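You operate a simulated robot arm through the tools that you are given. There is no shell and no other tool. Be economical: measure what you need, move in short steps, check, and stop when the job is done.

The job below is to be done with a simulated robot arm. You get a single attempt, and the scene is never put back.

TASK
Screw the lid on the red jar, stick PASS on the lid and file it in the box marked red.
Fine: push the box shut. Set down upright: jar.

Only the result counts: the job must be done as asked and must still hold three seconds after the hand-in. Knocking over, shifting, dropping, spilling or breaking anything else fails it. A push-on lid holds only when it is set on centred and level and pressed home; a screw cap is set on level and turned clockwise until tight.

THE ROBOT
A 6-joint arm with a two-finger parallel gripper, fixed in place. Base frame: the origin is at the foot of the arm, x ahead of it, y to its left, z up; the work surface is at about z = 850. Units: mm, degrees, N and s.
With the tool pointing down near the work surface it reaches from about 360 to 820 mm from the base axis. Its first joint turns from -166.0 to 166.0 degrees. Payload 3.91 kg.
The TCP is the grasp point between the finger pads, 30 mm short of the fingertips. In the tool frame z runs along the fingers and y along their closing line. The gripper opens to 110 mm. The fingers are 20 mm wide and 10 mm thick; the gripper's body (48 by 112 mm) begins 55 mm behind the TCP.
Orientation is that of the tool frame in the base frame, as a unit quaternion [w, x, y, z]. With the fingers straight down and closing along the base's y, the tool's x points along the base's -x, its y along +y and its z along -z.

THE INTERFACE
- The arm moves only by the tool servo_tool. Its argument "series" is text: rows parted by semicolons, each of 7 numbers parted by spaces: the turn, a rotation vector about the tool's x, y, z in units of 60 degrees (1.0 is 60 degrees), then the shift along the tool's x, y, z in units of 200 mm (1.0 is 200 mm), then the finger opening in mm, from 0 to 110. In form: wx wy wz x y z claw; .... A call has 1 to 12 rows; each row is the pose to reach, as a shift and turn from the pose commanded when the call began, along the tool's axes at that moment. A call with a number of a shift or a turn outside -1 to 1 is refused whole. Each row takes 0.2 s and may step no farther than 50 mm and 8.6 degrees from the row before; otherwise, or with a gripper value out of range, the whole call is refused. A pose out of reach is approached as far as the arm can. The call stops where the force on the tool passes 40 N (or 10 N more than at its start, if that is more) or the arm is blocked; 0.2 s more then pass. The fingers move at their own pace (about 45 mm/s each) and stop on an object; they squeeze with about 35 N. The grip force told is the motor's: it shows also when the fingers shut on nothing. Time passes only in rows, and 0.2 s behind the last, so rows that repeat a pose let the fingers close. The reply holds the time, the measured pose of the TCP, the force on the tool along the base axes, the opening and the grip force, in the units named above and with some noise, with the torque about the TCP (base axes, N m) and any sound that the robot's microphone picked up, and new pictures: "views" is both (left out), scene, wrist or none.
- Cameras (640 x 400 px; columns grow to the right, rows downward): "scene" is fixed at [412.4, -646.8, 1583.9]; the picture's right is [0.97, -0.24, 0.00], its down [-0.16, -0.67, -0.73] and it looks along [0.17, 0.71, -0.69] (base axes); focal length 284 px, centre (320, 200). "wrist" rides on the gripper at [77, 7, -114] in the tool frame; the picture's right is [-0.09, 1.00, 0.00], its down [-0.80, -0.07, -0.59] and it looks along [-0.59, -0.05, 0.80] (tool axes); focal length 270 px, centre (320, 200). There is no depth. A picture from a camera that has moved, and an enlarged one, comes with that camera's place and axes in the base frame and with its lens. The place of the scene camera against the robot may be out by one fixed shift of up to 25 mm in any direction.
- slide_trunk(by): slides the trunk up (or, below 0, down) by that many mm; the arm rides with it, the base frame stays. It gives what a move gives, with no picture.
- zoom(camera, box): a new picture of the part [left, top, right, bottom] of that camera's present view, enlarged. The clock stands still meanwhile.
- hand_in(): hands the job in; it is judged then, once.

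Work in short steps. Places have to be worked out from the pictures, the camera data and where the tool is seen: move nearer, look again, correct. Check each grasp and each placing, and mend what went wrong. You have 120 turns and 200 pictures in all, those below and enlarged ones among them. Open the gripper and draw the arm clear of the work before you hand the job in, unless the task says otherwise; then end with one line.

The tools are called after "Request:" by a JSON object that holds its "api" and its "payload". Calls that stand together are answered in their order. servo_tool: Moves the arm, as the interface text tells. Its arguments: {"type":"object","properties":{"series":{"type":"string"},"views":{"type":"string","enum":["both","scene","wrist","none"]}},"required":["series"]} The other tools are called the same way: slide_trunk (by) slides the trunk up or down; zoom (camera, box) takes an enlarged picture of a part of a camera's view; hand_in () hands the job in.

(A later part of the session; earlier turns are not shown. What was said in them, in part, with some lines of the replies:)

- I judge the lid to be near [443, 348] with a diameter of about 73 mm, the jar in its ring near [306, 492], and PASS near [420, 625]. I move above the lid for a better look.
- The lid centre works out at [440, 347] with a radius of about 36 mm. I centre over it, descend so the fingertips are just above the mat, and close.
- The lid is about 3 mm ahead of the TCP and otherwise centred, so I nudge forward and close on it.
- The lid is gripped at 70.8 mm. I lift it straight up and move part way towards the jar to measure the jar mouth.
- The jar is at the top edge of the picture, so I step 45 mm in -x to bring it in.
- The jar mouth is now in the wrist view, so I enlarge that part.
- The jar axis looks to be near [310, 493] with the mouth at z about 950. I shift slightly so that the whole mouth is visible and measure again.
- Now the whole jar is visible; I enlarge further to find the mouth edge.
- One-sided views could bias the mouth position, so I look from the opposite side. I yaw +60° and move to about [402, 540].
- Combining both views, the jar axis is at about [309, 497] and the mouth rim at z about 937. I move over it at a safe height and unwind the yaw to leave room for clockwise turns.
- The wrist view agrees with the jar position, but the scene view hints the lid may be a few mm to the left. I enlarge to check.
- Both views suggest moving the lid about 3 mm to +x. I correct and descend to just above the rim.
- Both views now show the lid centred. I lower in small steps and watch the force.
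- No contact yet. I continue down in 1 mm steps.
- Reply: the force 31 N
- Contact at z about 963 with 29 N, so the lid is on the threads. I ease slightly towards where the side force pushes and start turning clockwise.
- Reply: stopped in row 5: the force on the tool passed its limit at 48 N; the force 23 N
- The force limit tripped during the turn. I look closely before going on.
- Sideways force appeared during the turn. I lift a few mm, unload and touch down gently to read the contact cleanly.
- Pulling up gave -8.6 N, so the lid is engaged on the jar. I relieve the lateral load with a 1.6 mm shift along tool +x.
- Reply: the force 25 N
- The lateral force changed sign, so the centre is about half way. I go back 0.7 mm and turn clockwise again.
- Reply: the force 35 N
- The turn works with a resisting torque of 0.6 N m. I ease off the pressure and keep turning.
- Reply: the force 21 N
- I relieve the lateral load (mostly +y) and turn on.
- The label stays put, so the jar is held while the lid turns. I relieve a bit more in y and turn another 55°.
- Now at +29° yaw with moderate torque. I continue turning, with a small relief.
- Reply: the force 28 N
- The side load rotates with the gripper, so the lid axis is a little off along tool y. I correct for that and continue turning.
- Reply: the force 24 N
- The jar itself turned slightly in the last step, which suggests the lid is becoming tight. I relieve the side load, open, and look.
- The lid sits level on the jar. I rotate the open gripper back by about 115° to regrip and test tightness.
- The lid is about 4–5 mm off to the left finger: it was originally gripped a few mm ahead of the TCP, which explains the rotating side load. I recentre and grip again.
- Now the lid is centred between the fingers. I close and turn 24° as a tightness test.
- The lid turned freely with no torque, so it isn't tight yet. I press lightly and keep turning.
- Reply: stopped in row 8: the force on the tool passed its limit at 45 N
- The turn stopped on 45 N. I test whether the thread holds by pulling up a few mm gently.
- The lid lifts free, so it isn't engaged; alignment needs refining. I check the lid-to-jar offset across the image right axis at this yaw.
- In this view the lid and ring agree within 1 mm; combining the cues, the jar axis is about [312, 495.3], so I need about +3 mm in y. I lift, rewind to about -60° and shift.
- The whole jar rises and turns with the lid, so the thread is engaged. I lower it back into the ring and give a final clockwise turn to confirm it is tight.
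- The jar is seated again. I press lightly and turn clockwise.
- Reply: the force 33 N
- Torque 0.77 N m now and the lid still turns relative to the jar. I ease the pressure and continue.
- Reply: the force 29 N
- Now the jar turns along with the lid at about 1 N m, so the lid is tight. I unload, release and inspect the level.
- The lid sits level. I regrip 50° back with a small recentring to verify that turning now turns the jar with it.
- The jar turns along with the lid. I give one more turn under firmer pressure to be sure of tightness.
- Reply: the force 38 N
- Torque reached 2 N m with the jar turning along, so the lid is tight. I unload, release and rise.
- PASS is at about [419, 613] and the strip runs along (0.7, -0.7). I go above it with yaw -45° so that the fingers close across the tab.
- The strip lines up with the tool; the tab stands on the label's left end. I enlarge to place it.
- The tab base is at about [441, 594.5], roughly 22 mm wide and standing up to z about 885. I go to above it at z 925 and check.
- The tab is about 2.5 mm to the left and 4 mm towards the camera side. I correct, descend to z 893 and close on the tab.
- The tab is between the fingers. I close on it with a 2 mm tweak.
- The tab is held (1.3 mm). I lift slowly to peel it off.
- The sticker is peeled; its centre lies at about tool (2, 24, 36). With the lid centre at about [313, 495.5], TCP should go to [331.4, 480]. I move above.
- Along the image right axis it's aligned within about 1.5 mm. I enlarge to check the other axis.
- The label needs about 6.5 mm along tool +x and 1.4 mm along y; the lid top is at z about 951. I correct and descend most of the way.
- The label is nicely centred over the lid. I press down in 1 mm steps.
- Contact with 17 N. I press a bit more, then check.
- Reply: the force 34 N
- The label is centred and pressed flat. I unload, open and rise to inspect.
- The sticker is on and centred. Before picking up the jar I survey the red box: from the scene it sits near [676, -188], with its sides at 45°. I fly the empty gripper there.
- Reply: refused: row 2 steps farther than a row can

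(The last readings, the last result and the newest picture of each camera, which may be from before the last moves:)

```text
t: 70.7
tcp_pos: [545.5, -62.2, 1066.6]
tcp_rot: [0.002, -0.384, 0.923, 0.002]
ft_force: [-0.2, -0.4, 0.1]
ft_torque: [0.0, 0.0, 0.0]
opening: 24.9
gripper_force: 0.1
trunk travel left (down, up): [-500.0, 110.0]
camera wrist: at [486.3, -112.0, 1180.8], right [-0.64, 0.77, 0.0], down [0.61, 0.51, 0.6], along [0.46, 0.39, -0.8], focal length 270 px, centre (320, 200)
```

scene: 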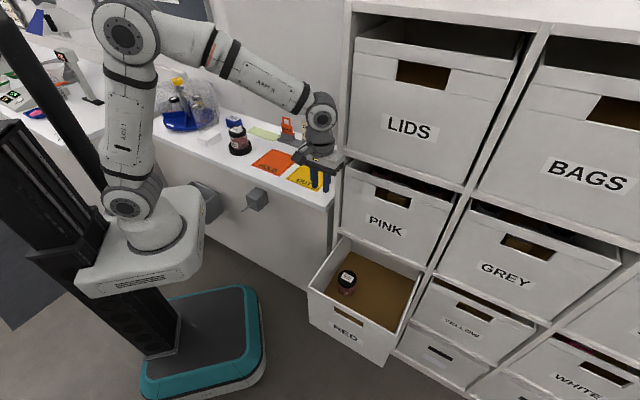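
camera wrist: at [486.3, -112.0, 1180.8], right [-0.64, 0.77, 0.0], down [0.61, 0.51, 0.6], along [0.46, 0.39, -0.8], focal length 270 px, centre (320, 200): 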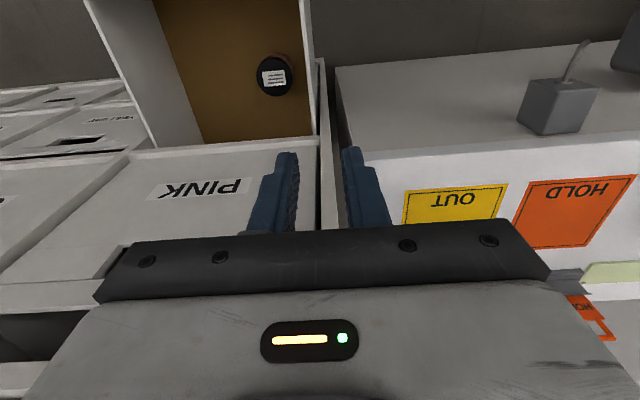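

I can see into the red box. I move on another 175 mm to centre it.

Request:
{"api": "servo_tool", "payload": {"series": "0 0 0 0.12 -0.2 0 25;0 0 0 0.24 -0.4 0 25;0 0 0 0.36 -0.6 0 25;0 0 0 0.48 -0.79 0 25;0 0 0 0.48 -0.79 0 25"}}

```text
t: 71.9
tcp_pos: [593.2, -240.1, 1067.0]
tcp_rot: [0.001, -0.384, 0.923, 0.002]
ft_force: [-0.1, -0.6, 0.0]
ft_torque: [0.05, 0.01, 0.02]
opening: 25.0
gripper_force: 0.0
trunk travel left (down, up): [-500.0, 110.0]
camera wrist: at [534.2, -290.5, 1180.5], right [-0.64, 0.77, 0.0], down [0.61, 0.51, 0.6], along [0.46, 0.39, -0.8], focal length 270 px, centre (320, 200)
```

scene: 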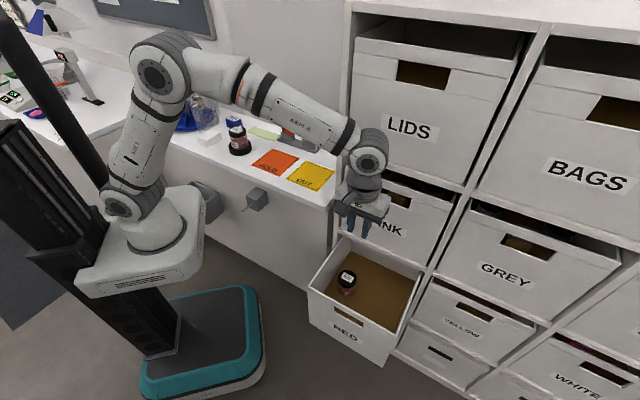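
wrist: 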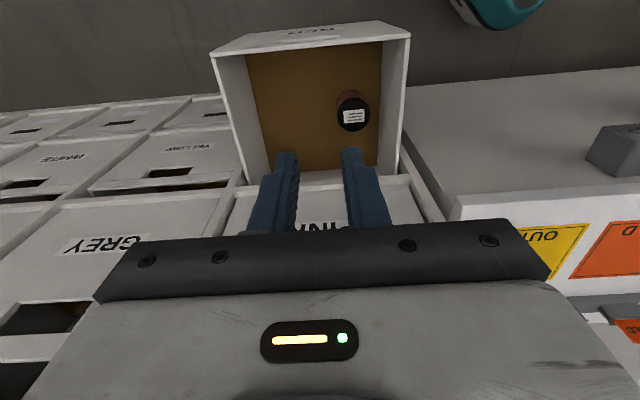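

I enlarge the wrist view of the box to measure the floor depth and the existing jar.

Request:
{"api": "zoom", "payload": {"camera": "wrist", "box": [200, 10, 430, 200]}}

```text
2.11 times, centred on (315, 105) of wrist
camera zoom: at [534.2, -290.5, 1180.5], right [-0.64, 0.77, 0.0], down [0.61, 0.51, 0.6], along [0.46, 0.39, -0.8], focal length 569 px, centre (330, 400)
```

zoom: 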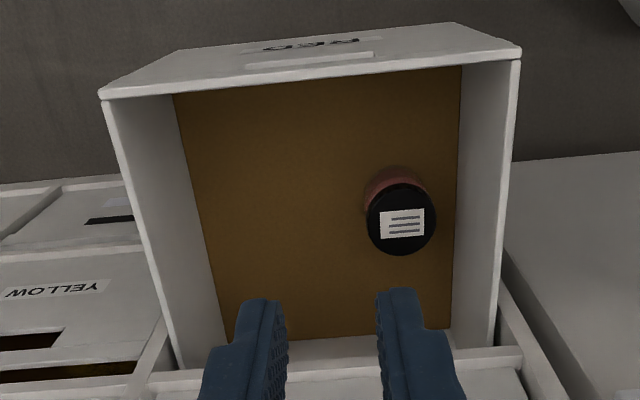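

The box rim is at z≈626, its floor at ≈505, and the existing jar is at ≈[642, -101] (lid top ≈601). A free spot is ≈[676, -211]. I fly back above the jar to fetch it.

Request:
{"api": "servo_tool", "payload": {"series": "0 0 0 -0.08 0.18 0 40;0 0 0 -0.16 0.36 0 60;0 0 0 -0.24 0.54 0 80;0 0 0 -0.32 0.72 0 100;0 0 0 -0.4 0.9 0 110", "views": "none"}}

Request:
{"api": "servo_tool", "payload": {"series": "0 0 0 -0.08 0.18 0 110;0 0 0 -0.16 0.36 0 110;0 0 0 -0.24 0.54 0 110;0 0 0 -0.32 0.72 0 110;0 0 0 -0.4 0.9 0 110", "views": "none"}}

Request:
{"api": "servo_tool", "payload": {"series": "0 0 0 -0.08 0.18 0 110;0 0 0 -0.16 0.36 0 110;0 0 0 -0.24 0.54 0 110;0 0 0 -0.32 0.72 0 110;0 0 0 -0.4 0.9 0 110", "views": "none"}}

Request:
{"api": "servo_tool", "payload": {"series": "0 0 0 -0.08 0.18 0 110;0 0 0 -0.16 0.36 0 110;0 0 0 -0.24 0.54 0 110;0 0 0 -0.32 0.72 0 110;0 0 0 -0.4 0.885 0 110;0 0 0 -0.4 0.885 0 110", "views": "wrist"}}

```text
t: 73.1
tcp_pos: [515.8, -55.6, 1070.2]
tcp_rot: [0.002, -0.383, 0.924, 0.002]
ft_force: [-0.3, -0.1, 0.4]
ft_torque: [-0.01, -0.01, -0.01]
opening: 109.8
gripper_force: 0.0
trunk travel left (down, up): [-500.0, 110.0]
```

```text
t: 74.3
tcp_pos: [444.3, 127.5, 1072.7]
tcp_rot: [0.002, -0.383, 0.924, 0.002]
ft_force: [0.8, -0.3, -0.9]
ft_torque: [-0.02, 0.01, -0.01]
opening: 109.8
gripper_force: 0.1
trunk travel left (down, up): [-500.0, 110.0]
```

```text
t: 75.5
tcp_pos: [375.0, 308.8, 1073.4]
tcp_rot: [0.002, -0.382, 0.924, 0.002]
ft_force: [0.2, 1.0, 0.2]
ft_torque: [0.01, -0.01, -0.02]
opening: 109.9
gripper_force: 0.0
trunk travel left (down, up): [-500.0, 110.0]
```

```text
t: 76.9
tcp_pos: [307.3, 491.4, 1073.0]
tcp_rot: [0.002, -0.382, 0.924, 0.002]
ft_force: [0.2, -0.2, -0.4]
ft_torque: [0.0, 0.0, -0.01]
opening: 110.1
gripper_force: 0.0
trunk travel left (down, up): [-500.0, 110.0]
camera wrist: at [249.0, 441.6, 1185.7], right [-0.64, 0.77, 0.0], down [0.62, 0.51, 0.6], along [0.46, 0.39, -0.8], focal length 270 px, centre (320, 200)
```

wrist: 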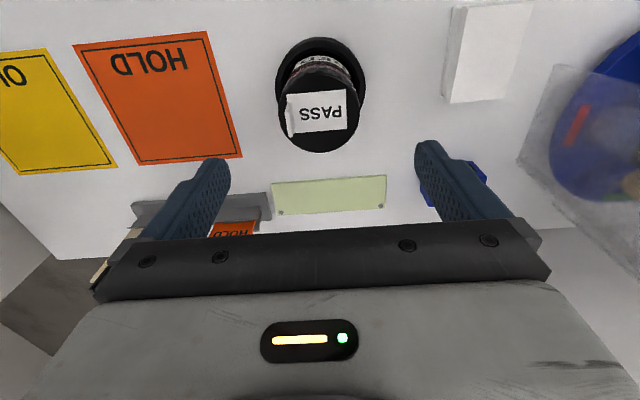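

The lid is centred under the gripper within about 2 mm. I descend to z 985 and check.

Request:
{"api": "servo_tool", "payload": {"series": "0 0 0 -0.006 0 0.2 110;0 0 0 -0.006 0 0.35 110;0 0 0 -0.006 0 0.44 110;0 0 0 -0.006 0 0.44 110", "views": "wrist"}}

```text
t: 77.9
tcp_pos: [307.5, 492.7, 983.2]
tcp_rot: [0.003, -0.383, 0.924, 0.002]
ft_force: [-0.2, 0.2, -0.5]
ft_torque: [0.0, 0.05, 0.02]
opening: 110.2
gripper_force: 0.1
trunk travel left (down, up): [-500.0, 110.0]
camera wrist: at [249.2, 442.7, 1097.1], right [-0.64, 0.77, 0.0], down [0.61, 0.51, 0.6], along [0.46, 0.39, -0.8], focal length 270 px, centre (320, 200)
```

wrist: 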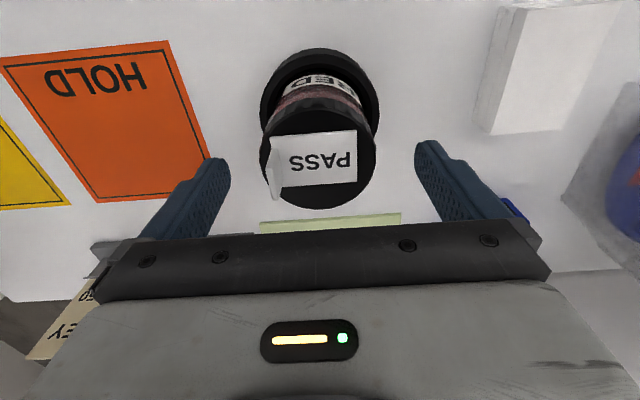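

Well centred. I go down to z 961 and grip the lid.

Request:
{"api": "servo_tool", "payload": {"series": "0 0 0 0 0 0.06 110;0 0 0 0 0 0.11 110;0 0 0 0 0 0.11 80;0 0 0 0 0 0.11 60;0 0 0 0 0 0.11 60;0 0 0 0 0 0.11 60", "views": "wrist"}}

```text
t: 79.3
tcp_pos: [307.9, 493.2, 963.5]
tcp_rot: [0.003, -0.384, 0.924, 0.002]
ft_force: [2.0, -1.7, 0.2]
ft_torque: [-0.06, -0.12, -0.02]
opening: 72.0
gripper_force: 34.8
trunk travel left (down, up): [-500.0, 110.0]
camera wrist: at [248.8, 443.0, 1075.8], right [-0.64, 0.77, 0.0], down [0.61, 0.51, 0.6], along [0.46, 0.39, -0.8], focal length 270 px, centre (320, 200)
```

wrist: 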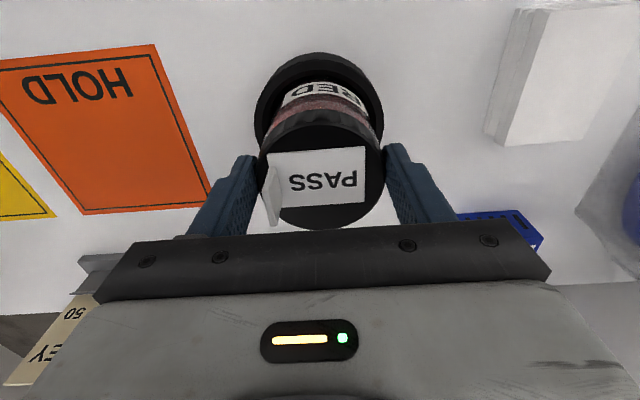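

Gripped at 72 mm. I lift slowly and check that the jar comes out of the ring, which should stay on the bench.

Request:
{"api": "servo_tool", "payload": {"series": "0 0 0 0 0 -0.05 60;0 0 0 0 0 -0.15 60;0 0 0 0 0 -0.3 60;0 0 0 0 0 -0.45 60;0 0 0 0 0 -0.6 60;0 0 0 0 0 -0.6 60"}}

Request:
{"api": "zoom", "payload": {"camera": "scene", "box": [205, 70, 280, 160]}}

```text
t: 80.7
tcp_pos: [306.0, 493.7, 1081.2]
tcp_rot: [0.002, -0.384, 0.923, 0.002]
ft_force: [-0.1, 0.0, -1.7]
ft_torque: [0.01, 0.02, 0.03]
opening: 71.6
gripper_force: 34.8
trunk travel left (down, up): [-500.0, 110.0]
camera wrist: at [247.4, 444.7, 1195.1], right [-0.64, 0.77, 0.0], down [0.61, 0.51, 0.6], along [0.46, 0.39, -0.8], focal length 270 px, centre (320, 200)
```

scene: 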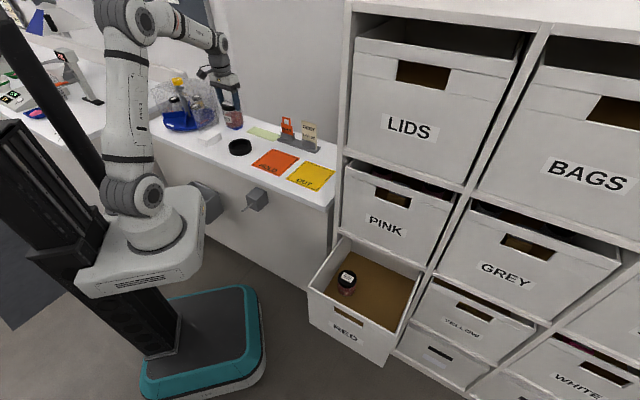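
wrist: 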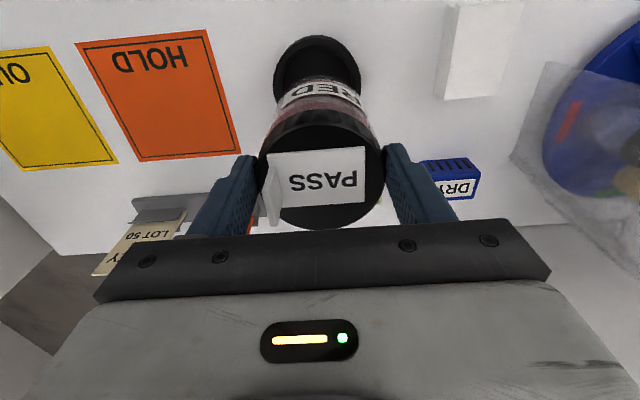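

```text
4.44 times, centred on (242, 115) of scene
camera zoom: at [412.4, -646.8, 1583.9], right [0.97, -0.24, 0.0], down [-0.16, -0.67, -0.73], along [0.17, 0.71, -0.69], focal length 1262 px, centre (664, 578)
```

zoom: 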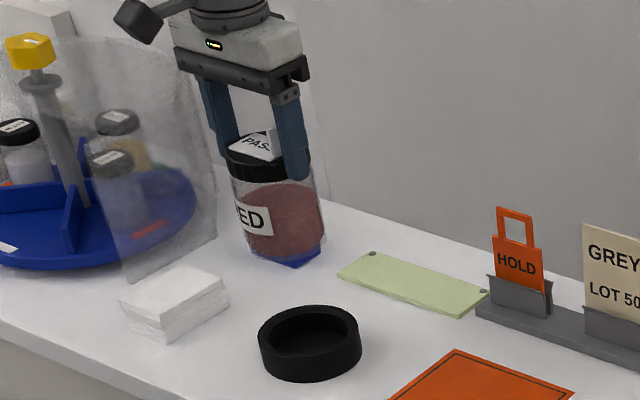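

The jar is out cleanly and the ring stayed put. I carry it at the same height to above the free spot in the box.

Request:
{"api": "servo_tool", "payload": {"series": "0 0 0 0.06 -0.19 0 60;0 0 0 0.12 -0.38 0 60;0 0 0 0.18 -0.57 0 60;0 0 0 0.24 -0.76 0 60;0 0 0 0.3 -0.95 0 60", "views": "none"}}

Request:
{"api": "servo_tool", "payload": {"series": "0 0 0 0.06 -0.19 0 60;0 0 0 0.12 -0.38 0 60;0 0 0 0.18 -0.57 0 60;0 0 0 0.24 -0.76 0 60;0 0 0 0.3 -0.95 0 60", "views": "none"}}

Request:
{"api": "servo_tool", "payload": {"series": "0 0 0 0.06 -0.19 0 60;0 0 0 0.12 -0.38 0 60;0 0 0 0.18 -0.57 0 60;0 0 0 0.24 -0.76 0 60;0 0 0 0.3 -0.95 0 60", "views": "none"}}

Request:
{"api": "servo_tool", "payload": {"series": "0 0 0 0.06 -0.19 0 60;0 0 0 0.12 -0.38 0 60;0 0 0 0.18 -0.57 0 60;0 0 0 0.24 -0.76 0 60;0 0 0 0.3 -0.95 0 60;0 0 0 0.3 -0.95 0 60"}}

```text
t: 81.9
tcp_pos: [401.7, 317.4, 1080.9]
tcp_rot: [0.001, -0.384, 0.923, 0.002]
ft_force: [0.3, 0.2, -1.3]
ft_torque: [-0.02, 0.02, -0.01]
opening: 71.5
gripper_force: 34.8
trunk travel left (down, up): [-500.0, 110.0]
```

```text
t: 83.1
tcp_pos: [494.3, 139.1, 1080.7]
tcp_rot: [0.002, -0.384, 0.923, 0.003]
ft_force: [0.0, 0.1, -1.3]
ft_torque: [0.0, 0.01, 0.0]
opening: 71.8
gripper_force: 35.6
trunk travel left (down, up): [-500.0, 110.0]
```

```text
t: 84.3
tcp_pos: [585.5, -37.7, 1080.6]
tcp_rot: [0.002, -0.383, 0.924, 0.002]
ft_force: [-0.2, -0.2, -1.8]
ft_torque: [-0.04, -0.01, -0.02]
opening: 71.8
gripper_force: 34.8
trunk travel left (down, up): [-500.0, 110.0]
```

```text
t: 85.7
tcp_pos: [676.4, -215.4, 1081.4]
tcp_rot: [0.002, -0.383, 0.924, 0.002]
ft_force: [-0.3, 0.1, -2.3]
ft_torque: [0.0, 0.01, 0.01]
opening: 71.7
gripper_force: 35.0
trunk travel left (down, up): [-500.0, 110.0]
camera wrist: at [616.7, -265.9, 1194.2], right [-0.64, 0.77, 0.0], down [0.61, 0.51, 0.6], along [0.46, 0.39, -0.8], focal length 270 px, centre (320, 200)
```

scene: 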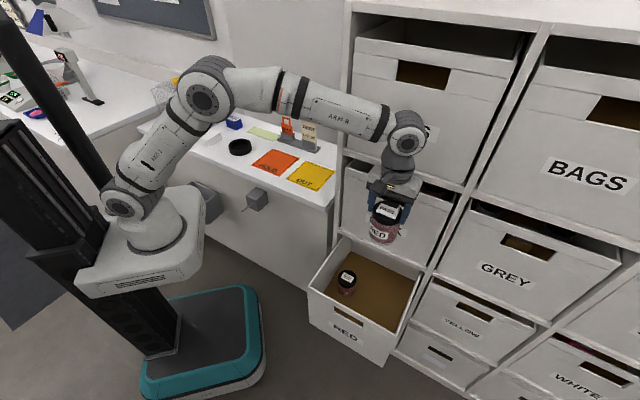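
wrist: 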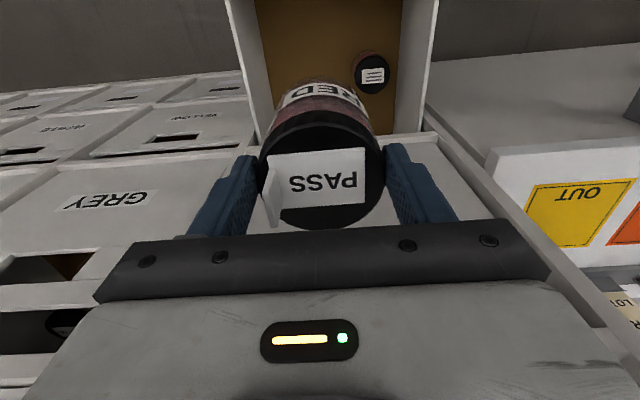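

The jar is above the free part of the box. I slide the trunk down 150 mm, watching the forces.

Request:
{"api": "slide_trunk", "payload": {"by": -150}}

Request:
{"api": "zoom", "payload": {"camera": "scene", "box": [0, 0, 640, 400]}}

```text
t: 87.4
tcp_pos: [675.9, -215.2, 930.6]
tcp_rot: [0.002, -0.384, 0.924, 0.002]
ft_force: [0.3, 0.1, -2.0]
ft_torque: [0.02, -0.02, 0.01]
opening: 71.4
gripper_force: 35.1
trunk travel left (down, up): [-350.0, 260.0]
```

```text
1.00 times, centred on (320, 200) of scene (not enlarged: the box is as wide or as high as the picture)
camera zoom: at [412.4, -646.8, 1583.9], right [0.97, -0.24, 0.0], down [-0.16, -0.67, -0.73], along [0.17, 0.71, -0.69], focal length 284 px, centre (320, 200)
```

zoom: 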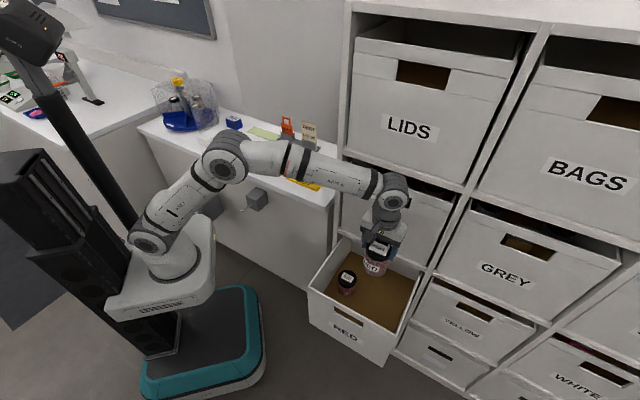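

That went well. I slide another 120 mm, leaving the jar bottom above the rim, and look with the wrist camera.

Request:
{"api": "slide_trunk", "payload": {"by": -120}}

Request:
{"api": "zoom", "payload": {"camera": "wrist", "box": [180, 0, 460, 175]}}

Request:
{"api": "zoom", "payload": {"camera": "scene", "box": [290, 160, 450, 370]}}

```text
t: 88.9
tcp_pos: [674.8, -215.3, 810.6]
tcp_rot: [0.002, -0.383, 0.924, 0.004]
ft_force: [0.3, -0.6, -1.8]
ft_torque: [-0.01, 0.03, 0.05]
opening: 71.3
gripper_force: 34.6
trunk travel left (down, up): [-230.0, 380.0]
```

```text
2.29 times, centred on (320, 88) of wrist
camera zoom: at [616.6, -265.5, 924.1], right [-0.64, 0.77, 0.0], down [0.62, 0.51, 0.6], along [0.46, 0.39, -0.8], focal length 618 px, centre (320, 457)
```

zoom: 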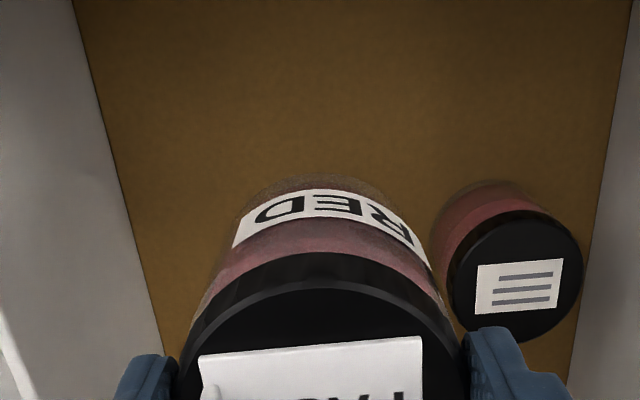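

```text
1.90 times, centred on (370, 265) of scene
camera zoom: at [412.4, -646.8, 1583.9], right [0.97, -0.24, 0.0], down [-0.16, -0.67, -0.73], along [0.17, 0.71, -0.69], focal length 541 px, centre (225, 76)
```

zoom: 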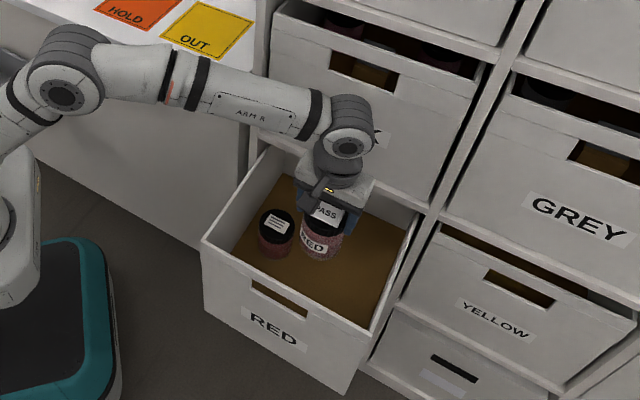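

The existing jar's lid top is at about 605, so set-down should be at TCP about 616. I shift 30 mm away from the other jar, then slide down 150 mm.

Request:
{"api": "servo_tool", "payload": {"series": "0 0 0 0 -0.08 0 60;0 0 0 0 -0.15 0 60;0 0 0 0 -0.15 0 60", "views": "none"}}

Request:
{"api": "slide_trunk", "payload": {"by": -155}}

Request:
{"api": "zoom", "payload": {"camera": "scene", "box": [290, 160, 450, 370]}}

Request:
{"api": "zoom", "payload": {"camera": "wrist", "box": [0, 0, 640, 400]}}

```text
t: 89.7
tcp_pos: [696.4, -239.0, 811.3]
tcp_rot: [0.002, -0.384, 0.923, 0.003]
ft_force: [-0.1, -0.1, -0.8]
ft_torque: [-0.03, 0.0, 0.01]
opening: 71.7
gripper_force: 35.2
trunk travel left (down, up): [-230.0, 380.0]
```

```text
t: 91.5
tcp_pos: [697.4, -239.3, 656.4]
tcp_rot: [0.002, -0.384, 0.923, 0.002]
ft_force: [-0.4, -0.6, -2.2]
ft_torque: [0.01, 0.03, 0.01]
opening: 71.6
gripper_force: 34.4
trunk travel left (down, up): [-75.0, 535.0]
```

```text
1.90 times, centred on (370, 265) of scene
camera zoom: at [412.4, -646.8, 1583.9], right [0.97, -0.24, 0.0], down [-0.16, -0.67, -0.73], along [0.17, 0.71, -0.69], focal length 541 px, centre (225, 76)
```

zoom: 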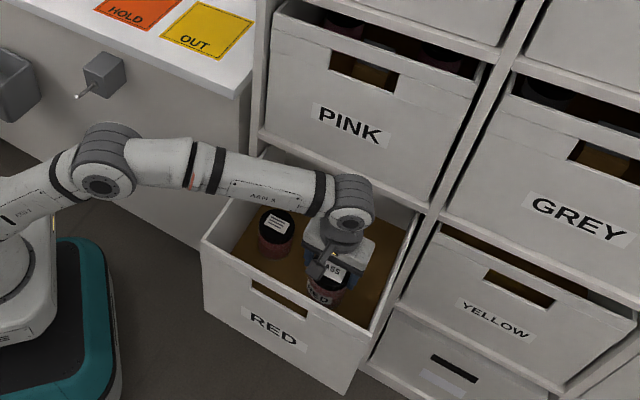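

```text
1.00 times, centred on (320, 200) of wrist (not enlarged: the box is as wide or as high as the picture)
camera zoom: at [637.4, -288.8, 769.7], right [-0.64, 0.77, 0.0], down [0.62, 0.51, 0.6], along [0.46, 0.39, -0.8], focal length 270 px, centre (320, 200)
```

zoom: 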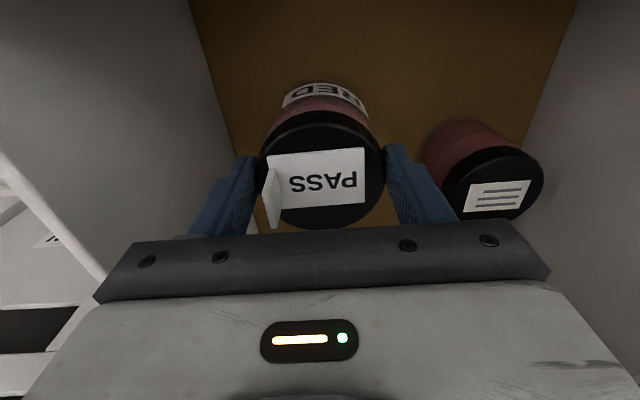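

There is clearance all around. I lower by arm 32 mm, then in small steps to contact.

Request:
{"api": "servo_tool", "payload": {"series": "0 0 0 0 0 0.06 60;0 0 0 0 0 0.12 60;0 0 0 0 0 0.15 60;0 0 0 0 0 0.16 60;0 0 0 0 0 0.17 60;0 0 0 0 0 0.18 60;0 0 0 0 0 0.185 60;0 0 0 0 0 0.19 60", "views": "none"}}

```text
t: 93.3
tcp_pos: [697.8, -237.5, 617.9]
tcp_rot: [0.002, -0.383, 0.924, 0.003]
ft_force: [0.1, -0.6, -1.0]
ft_torque: [-0.01, 0.01, 0.02]
opening: 71.7
gripper_force: 34.5
trunk travel left (down, up): [-75.0, 535.0]
```

Request:
{"api": "servo_tool", "payload": {"series": "0 0 0 0 0 0.01 60;0 0 0 0 0 0.015 60;0 0 0 0 0 0.02 60;0 0 0 0 0 0.025 60;0 0 0 0 0 0.03 60;0 0 0 0 0 0.03 60", "views": "none"}}

```text
t: 94.7
tcp_pos: [695.8, -238.7, 616.2]
tcp_rot: [0.005, -0.382, 0.924, -0.001]
ft_force: [9.3, -5.2, 32.6]
ft_torque: [-0.13, -0.48, -0.09]
opening: 72.1
gripper_force: 35.1
trunk travel left (down, up): [-75.0, 535.0]
```

Contact at TCP 616. I ease off the load so it barely touches, then open.

Request:
{"api": "servo_tool", "payload": {"series": "0 0 0 0 0 -0.01 60;0 0 0 0 0 -0.019 60;0 0 0 0 0 -0.019 60", "views": "none"}}

Request:
{"api": "servo_tool", "payload": {"series": "0 0 0 0 0 0 75;0 0 0 0 0 0 80;0 0 0 0 0 0 90;0 0 0 0 0 0 90"}}

```text
t: 95.5
tcp_pos: [695.6, -237.9, 615.6]
tcp_rot: [0.001, -0.382, 0.924, 0.002]
ft_force: [3.8, -3.3, 11.9]
ft_torque: [-0.12, -0.77, -0.17]
opening: 71.9
gripper_force: 35.1
trunk travel left (down, up): [-75.0, 535.0]
```

```text
t: 96.5
tcp_pos: [697.2, -238.5, 615.3]
tcp_rot: [0.002, -0.384, 0.924, 0.003]
ft_force: [0.3, -0.4, -0.8]
ft_torque: [-0.01, 0.0, -0.01]
opening: 90.1
gripper_force: 0.0
trunk travel left (down, up): [-75.0, 535.0]
camera wrist: at [637.3, -288.6, 729.2], right [-0.64, 0.77, 0.0], down [0.62, 0.51, 0.6], along [0.46, 0.39, -0.8], focal length 270 px, centre (320, 200)
```

scene: 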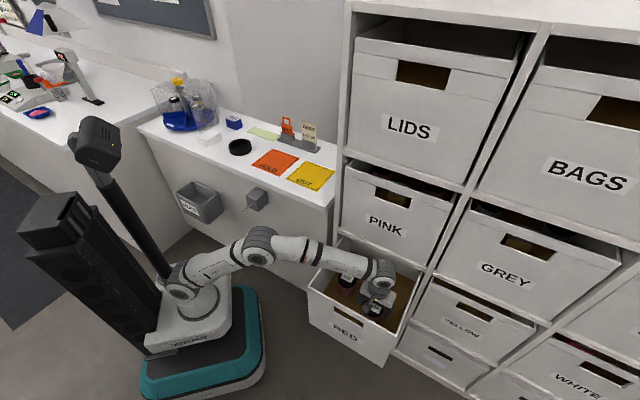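
wrist: 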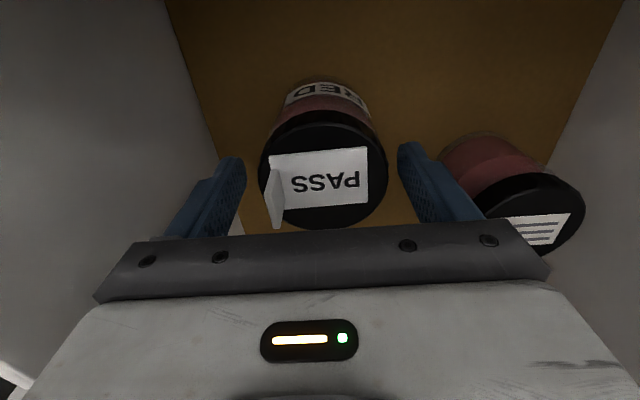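

The jar stands released. I rise straight up with the trunk and inspect the box.

Request:
{"api": "slide_trunk", "payload": {"by": 180}}

Request:
{"api": "zoom", "payload": {"camera": "wrist", "box": [0, 0, 640, 400]}}

Request:
{"api": "zoom", "payload": {"camera": "scene", "box": [290, 200, 450, 370]}}

```text
t: 98.5
tcp_pos: [696.5, -240.0, 795.5]
tcp_rot: [0.002, -0.384, 0.923, 0.004]
ft_force: [0.2, -0.5, 0.3]
ft_torque: [-0.01, 0.01, -0.03]
opening: 90.1
gripper_force: 0.0
trunk travel left (down, up): [-255.0, 355.0]
```

```text
1.00 times, centred on (320, 200) of wrist (not enlarged: the box is as wide or as high as the picture)
camera zoom: at [637.4, -288.6, 909.2], right [-0.64, 0.77, 0.0], down [0.62, 0.51, 0.6], along [0.46, 0.39, -0.8], focal length 270 px, centre (320, 200)
```

zoom: 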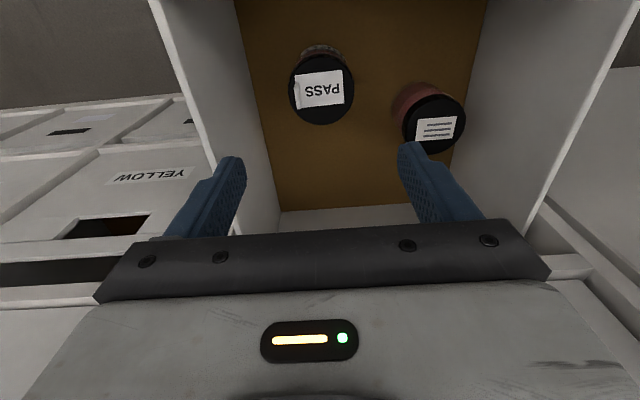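

```text
2.35 times, centred on (370, 285) of scene
camera zoom: at [412.4, -646.8, 1583.9], right [0.97, -0.24, 0.0], down [-0.16, -0.67, -0.73], along [0.17, 0.71, -0.69], focal length 668 px, centre (202, 0)
```

zoom: 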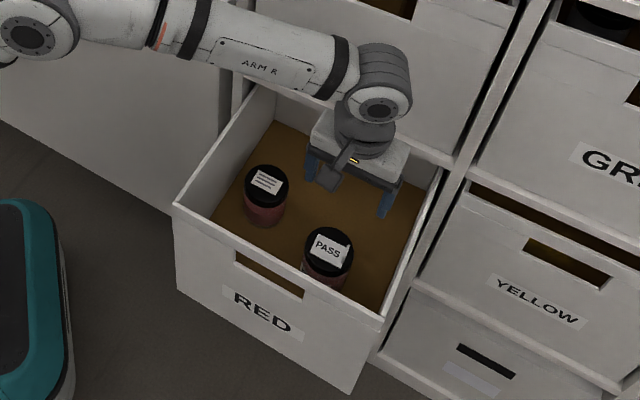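

Our jar stands upright in the box beside the other one. A re-estimate gives the rim at z≈700 and the front face at inward distance ≈237. Next I close the fingers, move in front of the box and tilt the tool 30° so the fingertips lead the push.

Request:
{"api": "servo_tool", "payload": {"series": "0 0 0 0.15 0.05 0 60;0 0 0 0.36 0.12 0 30;0 -0.12 0 0.55 0.2 0 0;0 -0.25 0 0.763 0.286 0 0;0 -0.38 0 0.763 0.286 0 0;0 -0.5 0 0.763 0.286 0 0;0 -0.5 0 0.763 0.286 0 0"}}

```text
t: 100.1
tcp_pos: [547.5, -306.8, 795.7]
tcp_rot: [0.241, -0.369, 0.892, 0.101]
ft_force: [-0.3, -0.4, -0.7]
ft_torque: [0.01, 0.04, 0.02]
opening: 0.2
gripper_force: 35.2
trunk travel left (down, up): [-255.0, 355.0]
camera wrist: at [454.5, -389.3, 855.2], right [-0.65, 0.76, 0.05], down [0.33, 0.23, 0.92], along [0.68, 0.61, -0.39], focal length 270 px, centre (320, 200)
```

scene: 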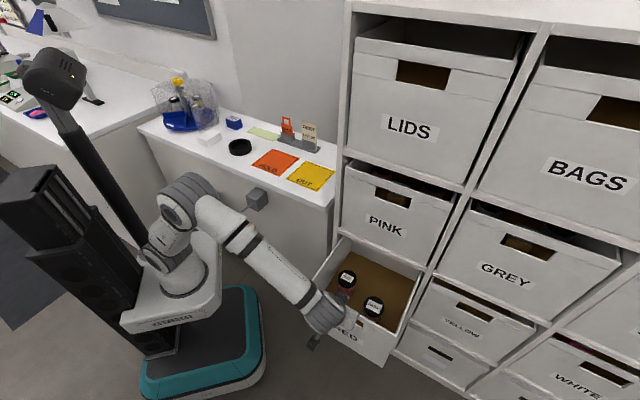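
wrist: 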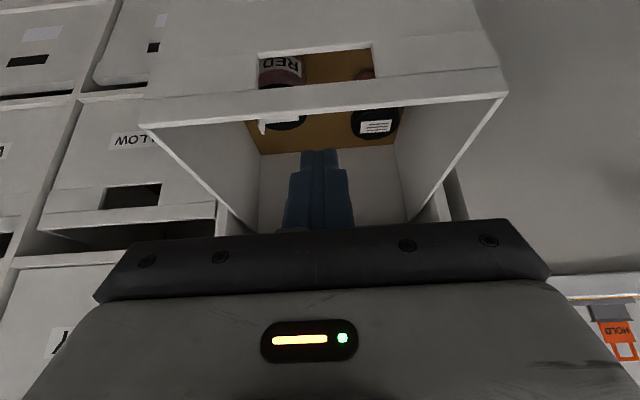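

The view shows the slot spanning z≈622–685, with the face centred on the fingers. I slide down 190 mm so the tips meet the face below the slot.

Request:
{"api": "slide_trunk", "payload": {"by": -190}}

Request:
{"api": "zoom", "payload": {"camera": "scene", "box": [270, 220, 450, 380]}}

Request:
{"api": "zoom", "payload": {"camera": "wrist", "box": [0, 0, 640, 400]}}

```text
t: 102.2
tcp_pos: [547.8, -307.1, 606.5]
tcp_rot: [0.24, -0.371, 0.891, 0.102]
ft_force: [0.0, 1.2, 0.1]
ft_torque: [-0.01, 0.0, 0.03]
opening: 0.0
gripper_force: 34.8
trunk travel left (down, up): [-65.0, 545.0]
```

```text
2.50 times, centred on (360, 300) of scene
camera zoom: at [412.4, -646.8, 1583.9], right [0.97, -0.24, 0.0], down [-0.16, -0.67, -0.73], along [0.17, 0.71, -0.69], focal length 710 px, centre (220, -50)
```

zoom: 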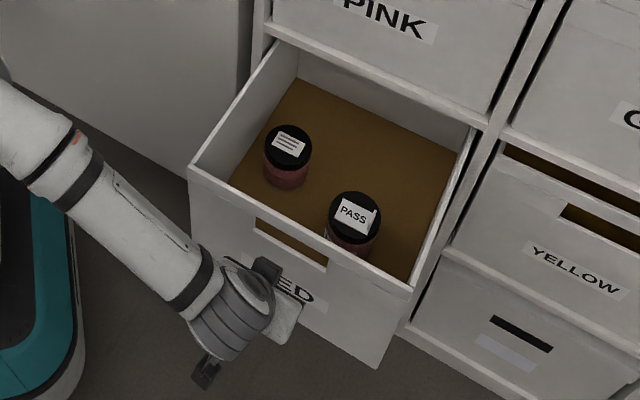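

```text
1.00 times, centred on (320, 200) of wrist (not enlarged: the box is as wide or as high as the picture)
camera zoom: at [454.6, -389.3, 665.5], right [-0.65, 0.76, 0.05], down [0.33, 0.23, 0.92], along [0.68, 0.61, -0.4], focal length 270 px, centre (320, 200)
```

zoom: 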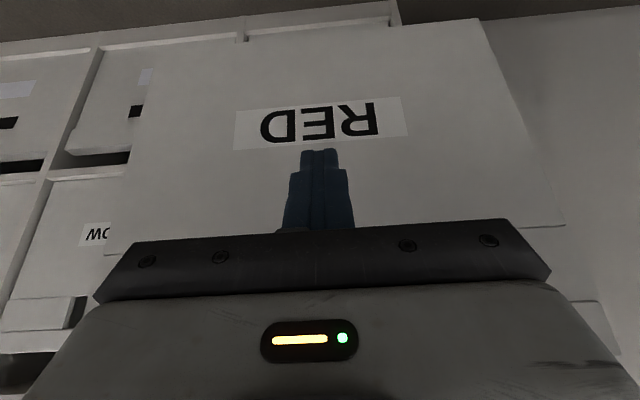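

The fingertips face the front panel below the slot, at the label. I approach slowly to contact.

Request:
{"api": "servo_tool", "payload": {"series": "0 0 0 -0.0217 0 0.0125 0;0 0 0 -0.0433 0 0.025 0;0 0 0 -0.065 0 0.0375 0;0 0 0 -0.078 0 0.045 0;0 0 0 -0.091 0 0.0525 0;0 0 0 -0.104 0 0.06 0;0 0 0 -0.117 0 0.0675 0;0 0 0 -0.13 0 0.075 0;0 0 0 -0.143 0 0.0825 0;0 0 0 -0.156 0 0.09 0", "views": "none"}}

Request:
{"api": "zoom", "payload": {"camera": "scene", "box": [270, 220, 450, 380]}}

```text
t: 104.4
tcp_pos: [572.4, -281.5, 606.4]
tcp_rot: [0.242, -0.369, 0.892, 0.102]
ft_force: [-2.8, -1.6, 0.9]
ft_torque: [-0.04, 0.06, 0.03]
opening: 0.2
gripper_force: 35.0
trunk travel left (down, up): [-65.0, 545.0]
```

```text
2.50 times, centred on (360, 300) of scene
camera zoom: at [412.4, -646.8, 1583.9], right [0.97, -0.24, 0.0], down [-0.16, -0.67, -0.73], along [0.17, 0.71, -0.69], focal length 710 px, centre (220, -50)
```

zoom: 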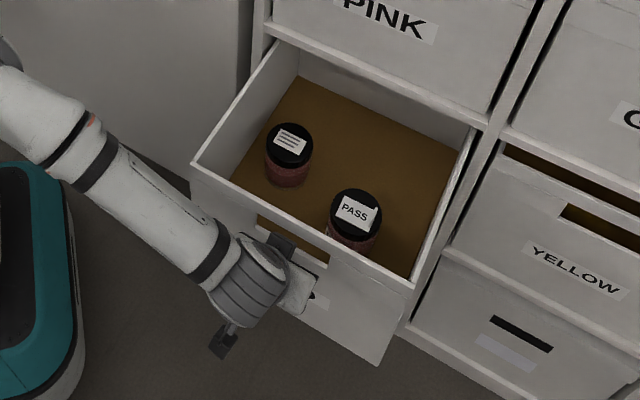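

Light contact (3 N) and the box has begun to slide. I push on steadily at 25 mm/s.

Request:
{"api": "servo_tool", "payload": {"series": "0 0 0 -0.0173 0 0.01 0;0 0 0 -0.039 0 0.0225 0;0 0 0 -0.0606 0 0.035 0;0 0 0 -0.0823 0 0.0475 0;0 0 0 -0.104 0 0.06 0;0 0 0 -0.1256 0 0.0725 0;0 0 0 -0.147 0 0.085 0;0 0 0 -0.169 0 0.0975 0;0 0 0 -0.1906 0 0.11 0;0 0 0 -0.2122 0 0.1225 0;0 0 0 -0.2339 0 0.135 0;0 0 0 -0.2512 0 0.145 0", "views": "scene"}}

Request:
{"api": "zoom", "payload": {"camera": "scene", "box": [270, 220, 450, 380]}}

```text
t: 107.0
tcp_pos: [613.3, -241.2, 605.9]
tcp_rot: [0.242, -0.369, 0.892, 0.101]
ft_force: [-2.0, 0.3, 1.4]
ft_torque: [0.01, 0.06, 0.02]
opening: 0.0
gripper_force: 35.0
trunk travel left (down, up): [-65.0, 545.0]
```

scene: 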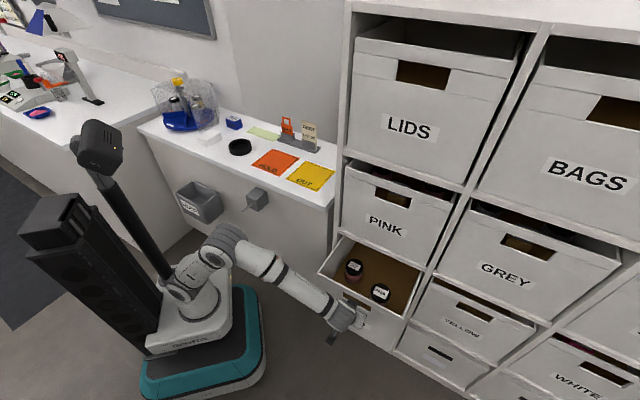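

```text
2.50 times, centred on (360, 300) of scene
camera zoom: at [412.4, -646.8, 1583.9], right [0.97, -0.24, 0.0], down [-0.16, -0.67, -0.73], along [0.17, 0.71, -0.69], focal length 710 px, centre (220, -50)
```

zoom: 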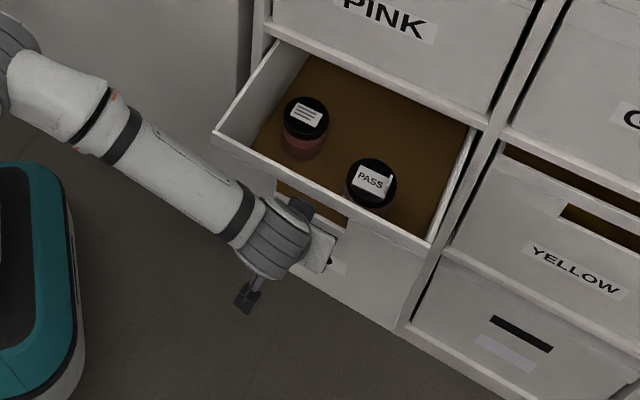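

The box slides straight with the jars standing. I continue.

Request:
{"api": "servo_tool", "payload": {"series": "0 0 0 -0.0173 0 0.01 0;0 0 0 -0.039 0 0.0225 0;0 0 0 -0.0606 0 0.035 0;0 0 0 -0.0823 0 0.0475 0;0 0 0 -0.104 0 0.06 0;0 0 0 -0.1256 0 0.0725 0;0 0 0 -0.147 0 0.085 0;0 0 0 -0.169 0 0.0975 0;0 0 0 -0.1906 0 0.11 0;0 0 0 -0.2122 0 0.1225 0;0 0 0 -0.2339 0 0.135 0;0 0 0 -0.2512 0 0.145 0", "views": "none"}}

Request:
{"api": "zoom", "payload": {"camera": "scene", "box": [270, 220, 450, 380]}}

```text
t: 109.6
tcp_pos: [654.6, -198.5, 607.7]
tcp_rot: [0.241, -0.369, 0.892, 0.101]
ft_force: [-1.6, -3.6, 1.7]
ft_torque: [-0.07, 0.03, -0.02]
opening: 0.2
gripper_force: 35.3
trunk travel left (down, up): [-65.0, 545.0]
```

```text
2.50 times, centred on (360, 300) of scene
camera zoom: at [412.4, -646.8, 1583.9], right [0.97, -0.24, 0.0], down [-0.16, -0.67, -0.73], along [0.17, 0.71, -0.69], focal length 710 px, centre (220, -50)
```

zoom: 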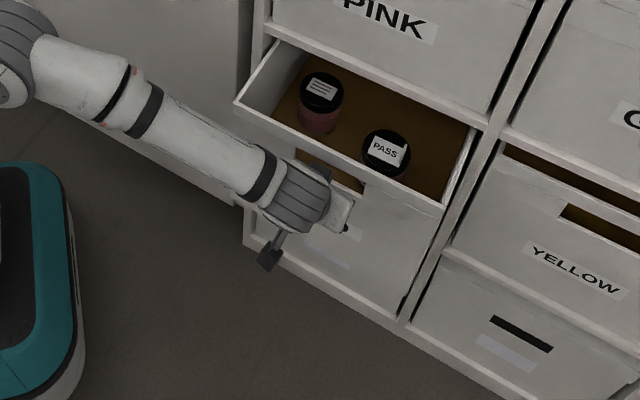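

Still going straight. I continue another 58 mm.

Request:
{"api": "servo_tool", "payload": {"series": "0 0 0 -0.0173 0 0.01 0;0 0 0 -0.039 0 0.0225 0;0 0 0 -0.0606 0 0.035 0;0 0 0 -0.0823 0 0.0475 0;0 0 0 -0.104 0 0.06 0;0 0 0 -0.1256 0 0.0725 0;0 0 0 -0.147 0 0.085 0;0 0 0 -0.169 0 0.0975 0;0 0 0 -0.1906 0 0.11 0;0 0 0 -0.2122 0 0.1225 0;0 0 0 -0.2339 0 0.135 0;0 0 0 -0.2512 0 0.145 0", "views": "none"}}

Request:
{"api": "zoom", "payload": {"camera": "scene", "box": [270, 220, 450, 380]}}

```text
t: 112.2
tcp_pos: [695.4, -158.3, 608.0]
tcp_rot: [0.241, -0.37, 0.891, 0.102]
ft_force: [-1.9, -0.8, -0.6]
ft_torque: [-0.04, 0.06, 0.02]
opening: 0.0
gripper_force: 35.3
trunk travel left (down, up): [-65.0, 545.0]
```

```text
2.50 times, centred on (360, 300) of scene
camera zoom: at [412.4, -646.8, 1583.9], right [0.97, -0.24, 0.0], down [-0.16, -0.67, -0.73], along [0.17, 0.71, -0.69], focal length 710 px, centre (220, -50)
```

zoom: 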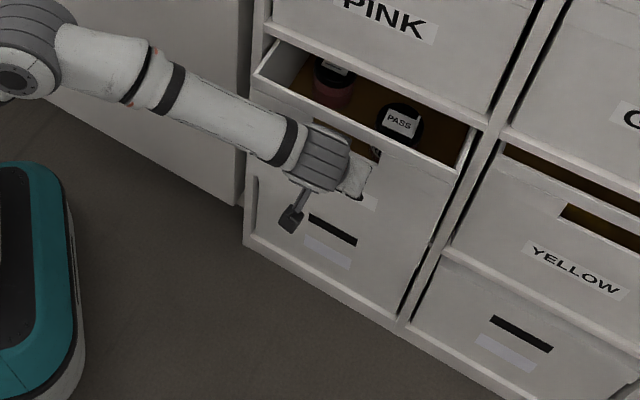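

About 40–60 mm remain. I continue until resistance shows.

Request:
{"api": "servo_tool", "payload": {"series": "0 0 0 -0.0173 0 0.01 0;0 0 0 -0.039 0 0.0225 0;0 0 0 -0.0563 0 0.0325 0;0 0 0 -0.0736 0 0.0425 0;0 0 0 -0.091 0 0.0525 0;0 0 0 -0.1083 0 0.0625 0;0 0 0 -0.1256 0 0.0725 0;0 0 0 -0.143 0 0.0825 0;0 0 0 -0.16 0 0.0925 0", "views": "none"}}

Request:
{"api": "zoom", "payload": {"camera": "scene", "box": [270, 220, 450, 380]}}

```text
t: 114.2
tcp_pos: [722.2, -132.0, 608.1]
tcp_rot: [0.241, -0.37, 0.891, 0.101]
ft_force: [-0.8, -2.0, 1.9]
ft_torque: [-0.04, -0.05, -0.01]
opening: 0.0
gripper_force: 35.3
trunk travel left (down, up): [-65.0, 545.0]
```

```text
2.50 times, centred on (360, 300) of scene
camera zoom: at [412.4, -646.8, 1583.9], right [0.97, -0.24, 0.0], down [-0.16, -0.67, -0.73], along [0.17, 0.71, -0.69], focal length 710 px, centre (220, -50)
```

zoom: 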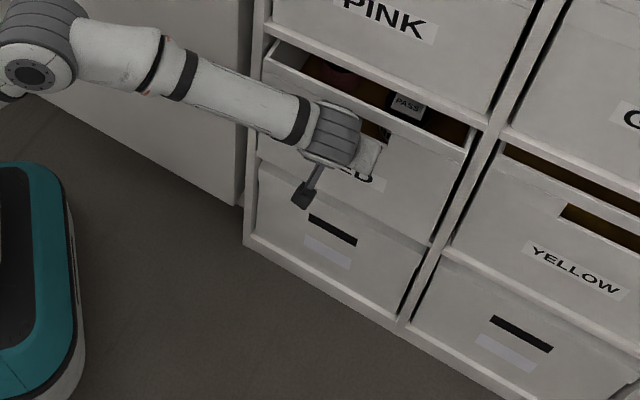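

Nearly closed, compared with YELLOW. I continue in 3 mm steps until it stops.

Request:
{"api": "servo_tool", "payload": {"series": "0 0 0 -0.013 0 0.0075 0;0 0 0 -0.026 0 0.015 0;0 0 0 -0.039 0 0.0225 0;0 0 0 -0.052 0 0.03 0;0 0 0 -0.065 0 0.0375 0;0 0 0 -0.078 0 0.045 0;0 0 0 -0.091 0 0.0525 0;0 0 0 -0.104 0 0.06 0", "views": "none"}}

Request:
{"api": "zoom", "payload": {"camera": "scene", "box": [270, 220, 450, 380]}}

```text
t: 116.0
tcp_pos: [734.8, -117.9, 607.7]
tcp_rot: [0.239, -0.37, 0.892, 0.102]
ft_force: [-29.3, -25.7, -0.3]
ft_torque: [-0.92, 0.24, 0.05]
opening: 0.0
gripper_force: 34.7
trunk travel left (down, up): [-65.0, 545.0]
```

```text
2.50 times, centred on (360, 300) of scene
camera zoom: at [412.4, -646.8, 1583.9], right [0.97, -0.24, 0.0], down [-0.16, -0.67, -0.73], along [0.17, 0.71, -0.69], focal length 710 px, centre (220, -50)
```

zoom: 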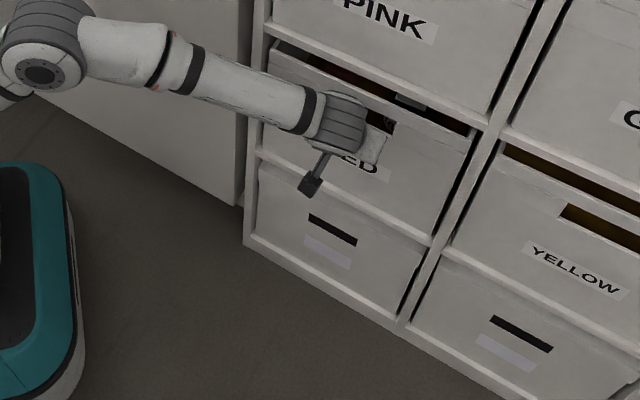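

Resistance reached 39 N and the face now matches YELLOW's closed position. I back straight out and inspect.

Request:
{"api": "servo_tool", "payload": {"series": "0 0 0 0.0433 0 -0.025 0;0 0 0 0.13 0 -0.075 0;0 0 0 0.26 0 -0.15 0;0 0 0 0.433 0 -0.25 0;0 0 0 0.606 0 -0.35 0;0 0 0 0.779 0 -0.45 0;0 0 0 0.866 0 -0.5 0"}}

Request:
{"api": "zoom", "payload": {"camera": "scene", "box": [320, 150, 480, 310]}}

Request:
{"api": "zoom", "payload": {"camera": "wrist", "box": [0, 0, 640, 400]}}

```text
t: 117.6
tcp_pos: [594.9, -257.0, 607.3]
tcp_rot: [0.241, -0.369, 0.892, 0.102]
ft_force: [0.8, 0.4, 0.1]
ft_torque: [0.0, -0.02, 0.01]
opening: 0.0
gripper_force: 34.6
trunk travel left (down, up): [-65.0, 545.0]
camera wrist: at [503.7, -339.2, 666.9], right [-0.65, 0.76, 0.05], down [0.33, 0.23, 0.92], along [0.68, 0.61, -0.4], focal length 270 px, centre (320, 200)
```

scene: 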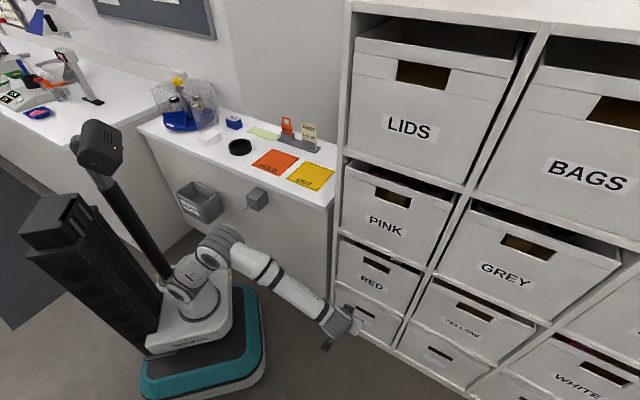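
wrist: 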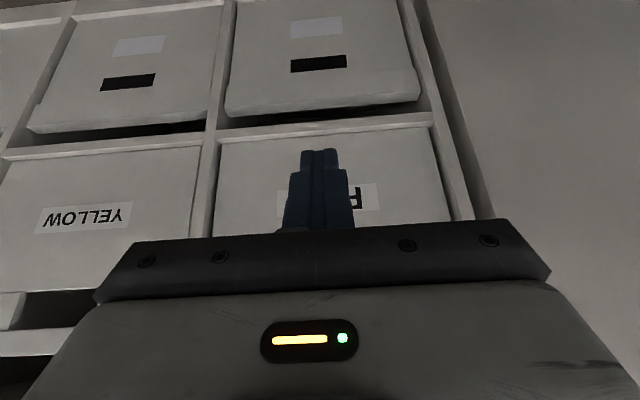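

```text
2.50 times, centred on (400, 230) of scene
camera zoom: at [412.4, -646.8, 1583.9], right [0.97, -0.24, 0.0], down [-0.16, -0.67, -0.73], along [0.17, 0.71, -0.69], focal length 710 px, centre (120, 125)
```

zoom: 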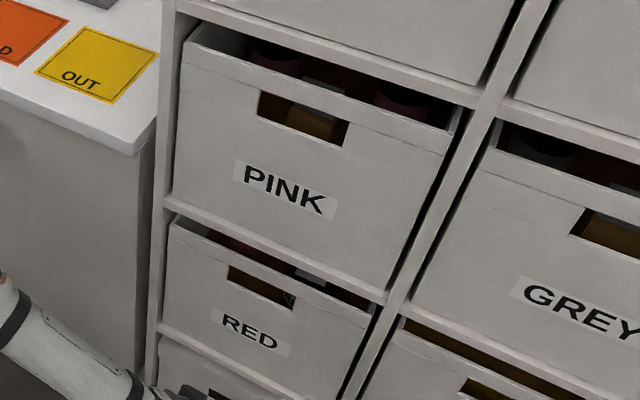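

```text
1.00 times, centred on (320, 200) of wrist (not enlarged: the box is as wide or as high as the picture)
camera zoom: at [503.7, -339.2, 666.9], right [-0.65, 0.76, 0.05], down [0.33, 0.23, 0.92], along [0.68, 0.61, -0.4], focal length 270 px, centre (320, 200)
```

zoom: 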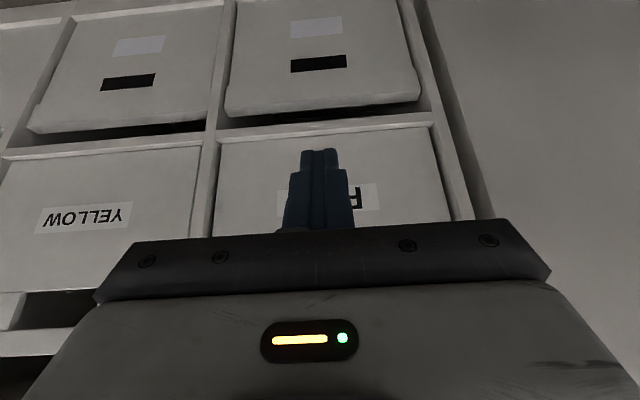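

The RED box is shut flush with its neighbours. I open the gripper, retreat a little more, and check the jars through the slot.

Request:
{"api": "servo_tool", "payload": {"series": "0 0 0 0.1 0 -0.05 30;0 0 0 0.2 0 -0.1 60;0 0 0 0.2 0 -0.1 80;0 0 0 0.2 0 -0.1 80", "views": "none"}}

Request:
{"api": "zoom", "payload": {"camera": "scene", "box": [335, 230, 425, 300]}}

Request:
{"api": "zoom", "payload": {"camera": "scene", "box": [140, 70, 350, 200]}}

```text
t: 118.6
tcp_pos: [564.2, -286.2, 604.4]
tcp_rot: [0.241, -0.37, 0.891, 0.102]
ft_force: [0.1, 0.0, 0.1]
ft_torque: [0.02, 0.03, 0.02]
opening: 80.1
gripper_force: 0.1
trunk travel left (down, up): [-65.0, 545.0]
```

```text
5.71 times, centred on (380, 265) of scene
camera zoom: at [412.4, -646.8, 1583.9], right [0.97, -0.24, 0.0], down [-0.16, -0.67, -0.73], along [0.17, 0.71, -0.69], focal length 1623 px, centre (-23, -171)
```

zoom: 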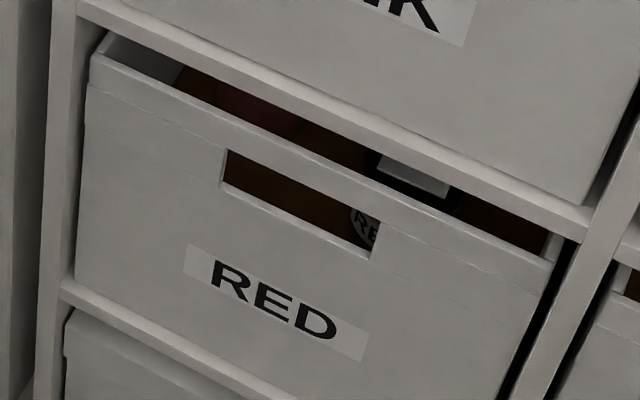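

```text
3.05 times, centred on (245, 135) of scene
camera zoom: at [412.4, -646.8, 1583.9], right [0.97, -0.24, 0.0], down [-0.16, -0.67, -0.73], along [0.17, 0.71, -0.69], focal length 866 px, centre (549, 398)
```

zoom: 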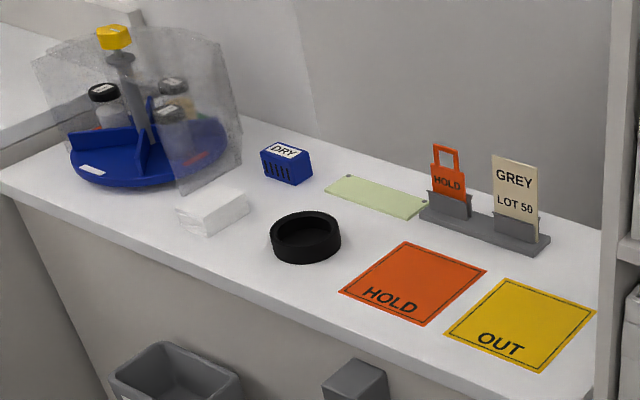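

The jar stands upright in the closed RED box with PASS on its lid, the bench is undisturbed, and the gripper is open and clear. I hand in.

Request:
{"api": "hand_in", "payload": {}}

```text
The job is handed in.
```

The red jar has its lid screwed on tight and PASS stuck on the lid; it stands upright in the box marked red, which is pushed shut.
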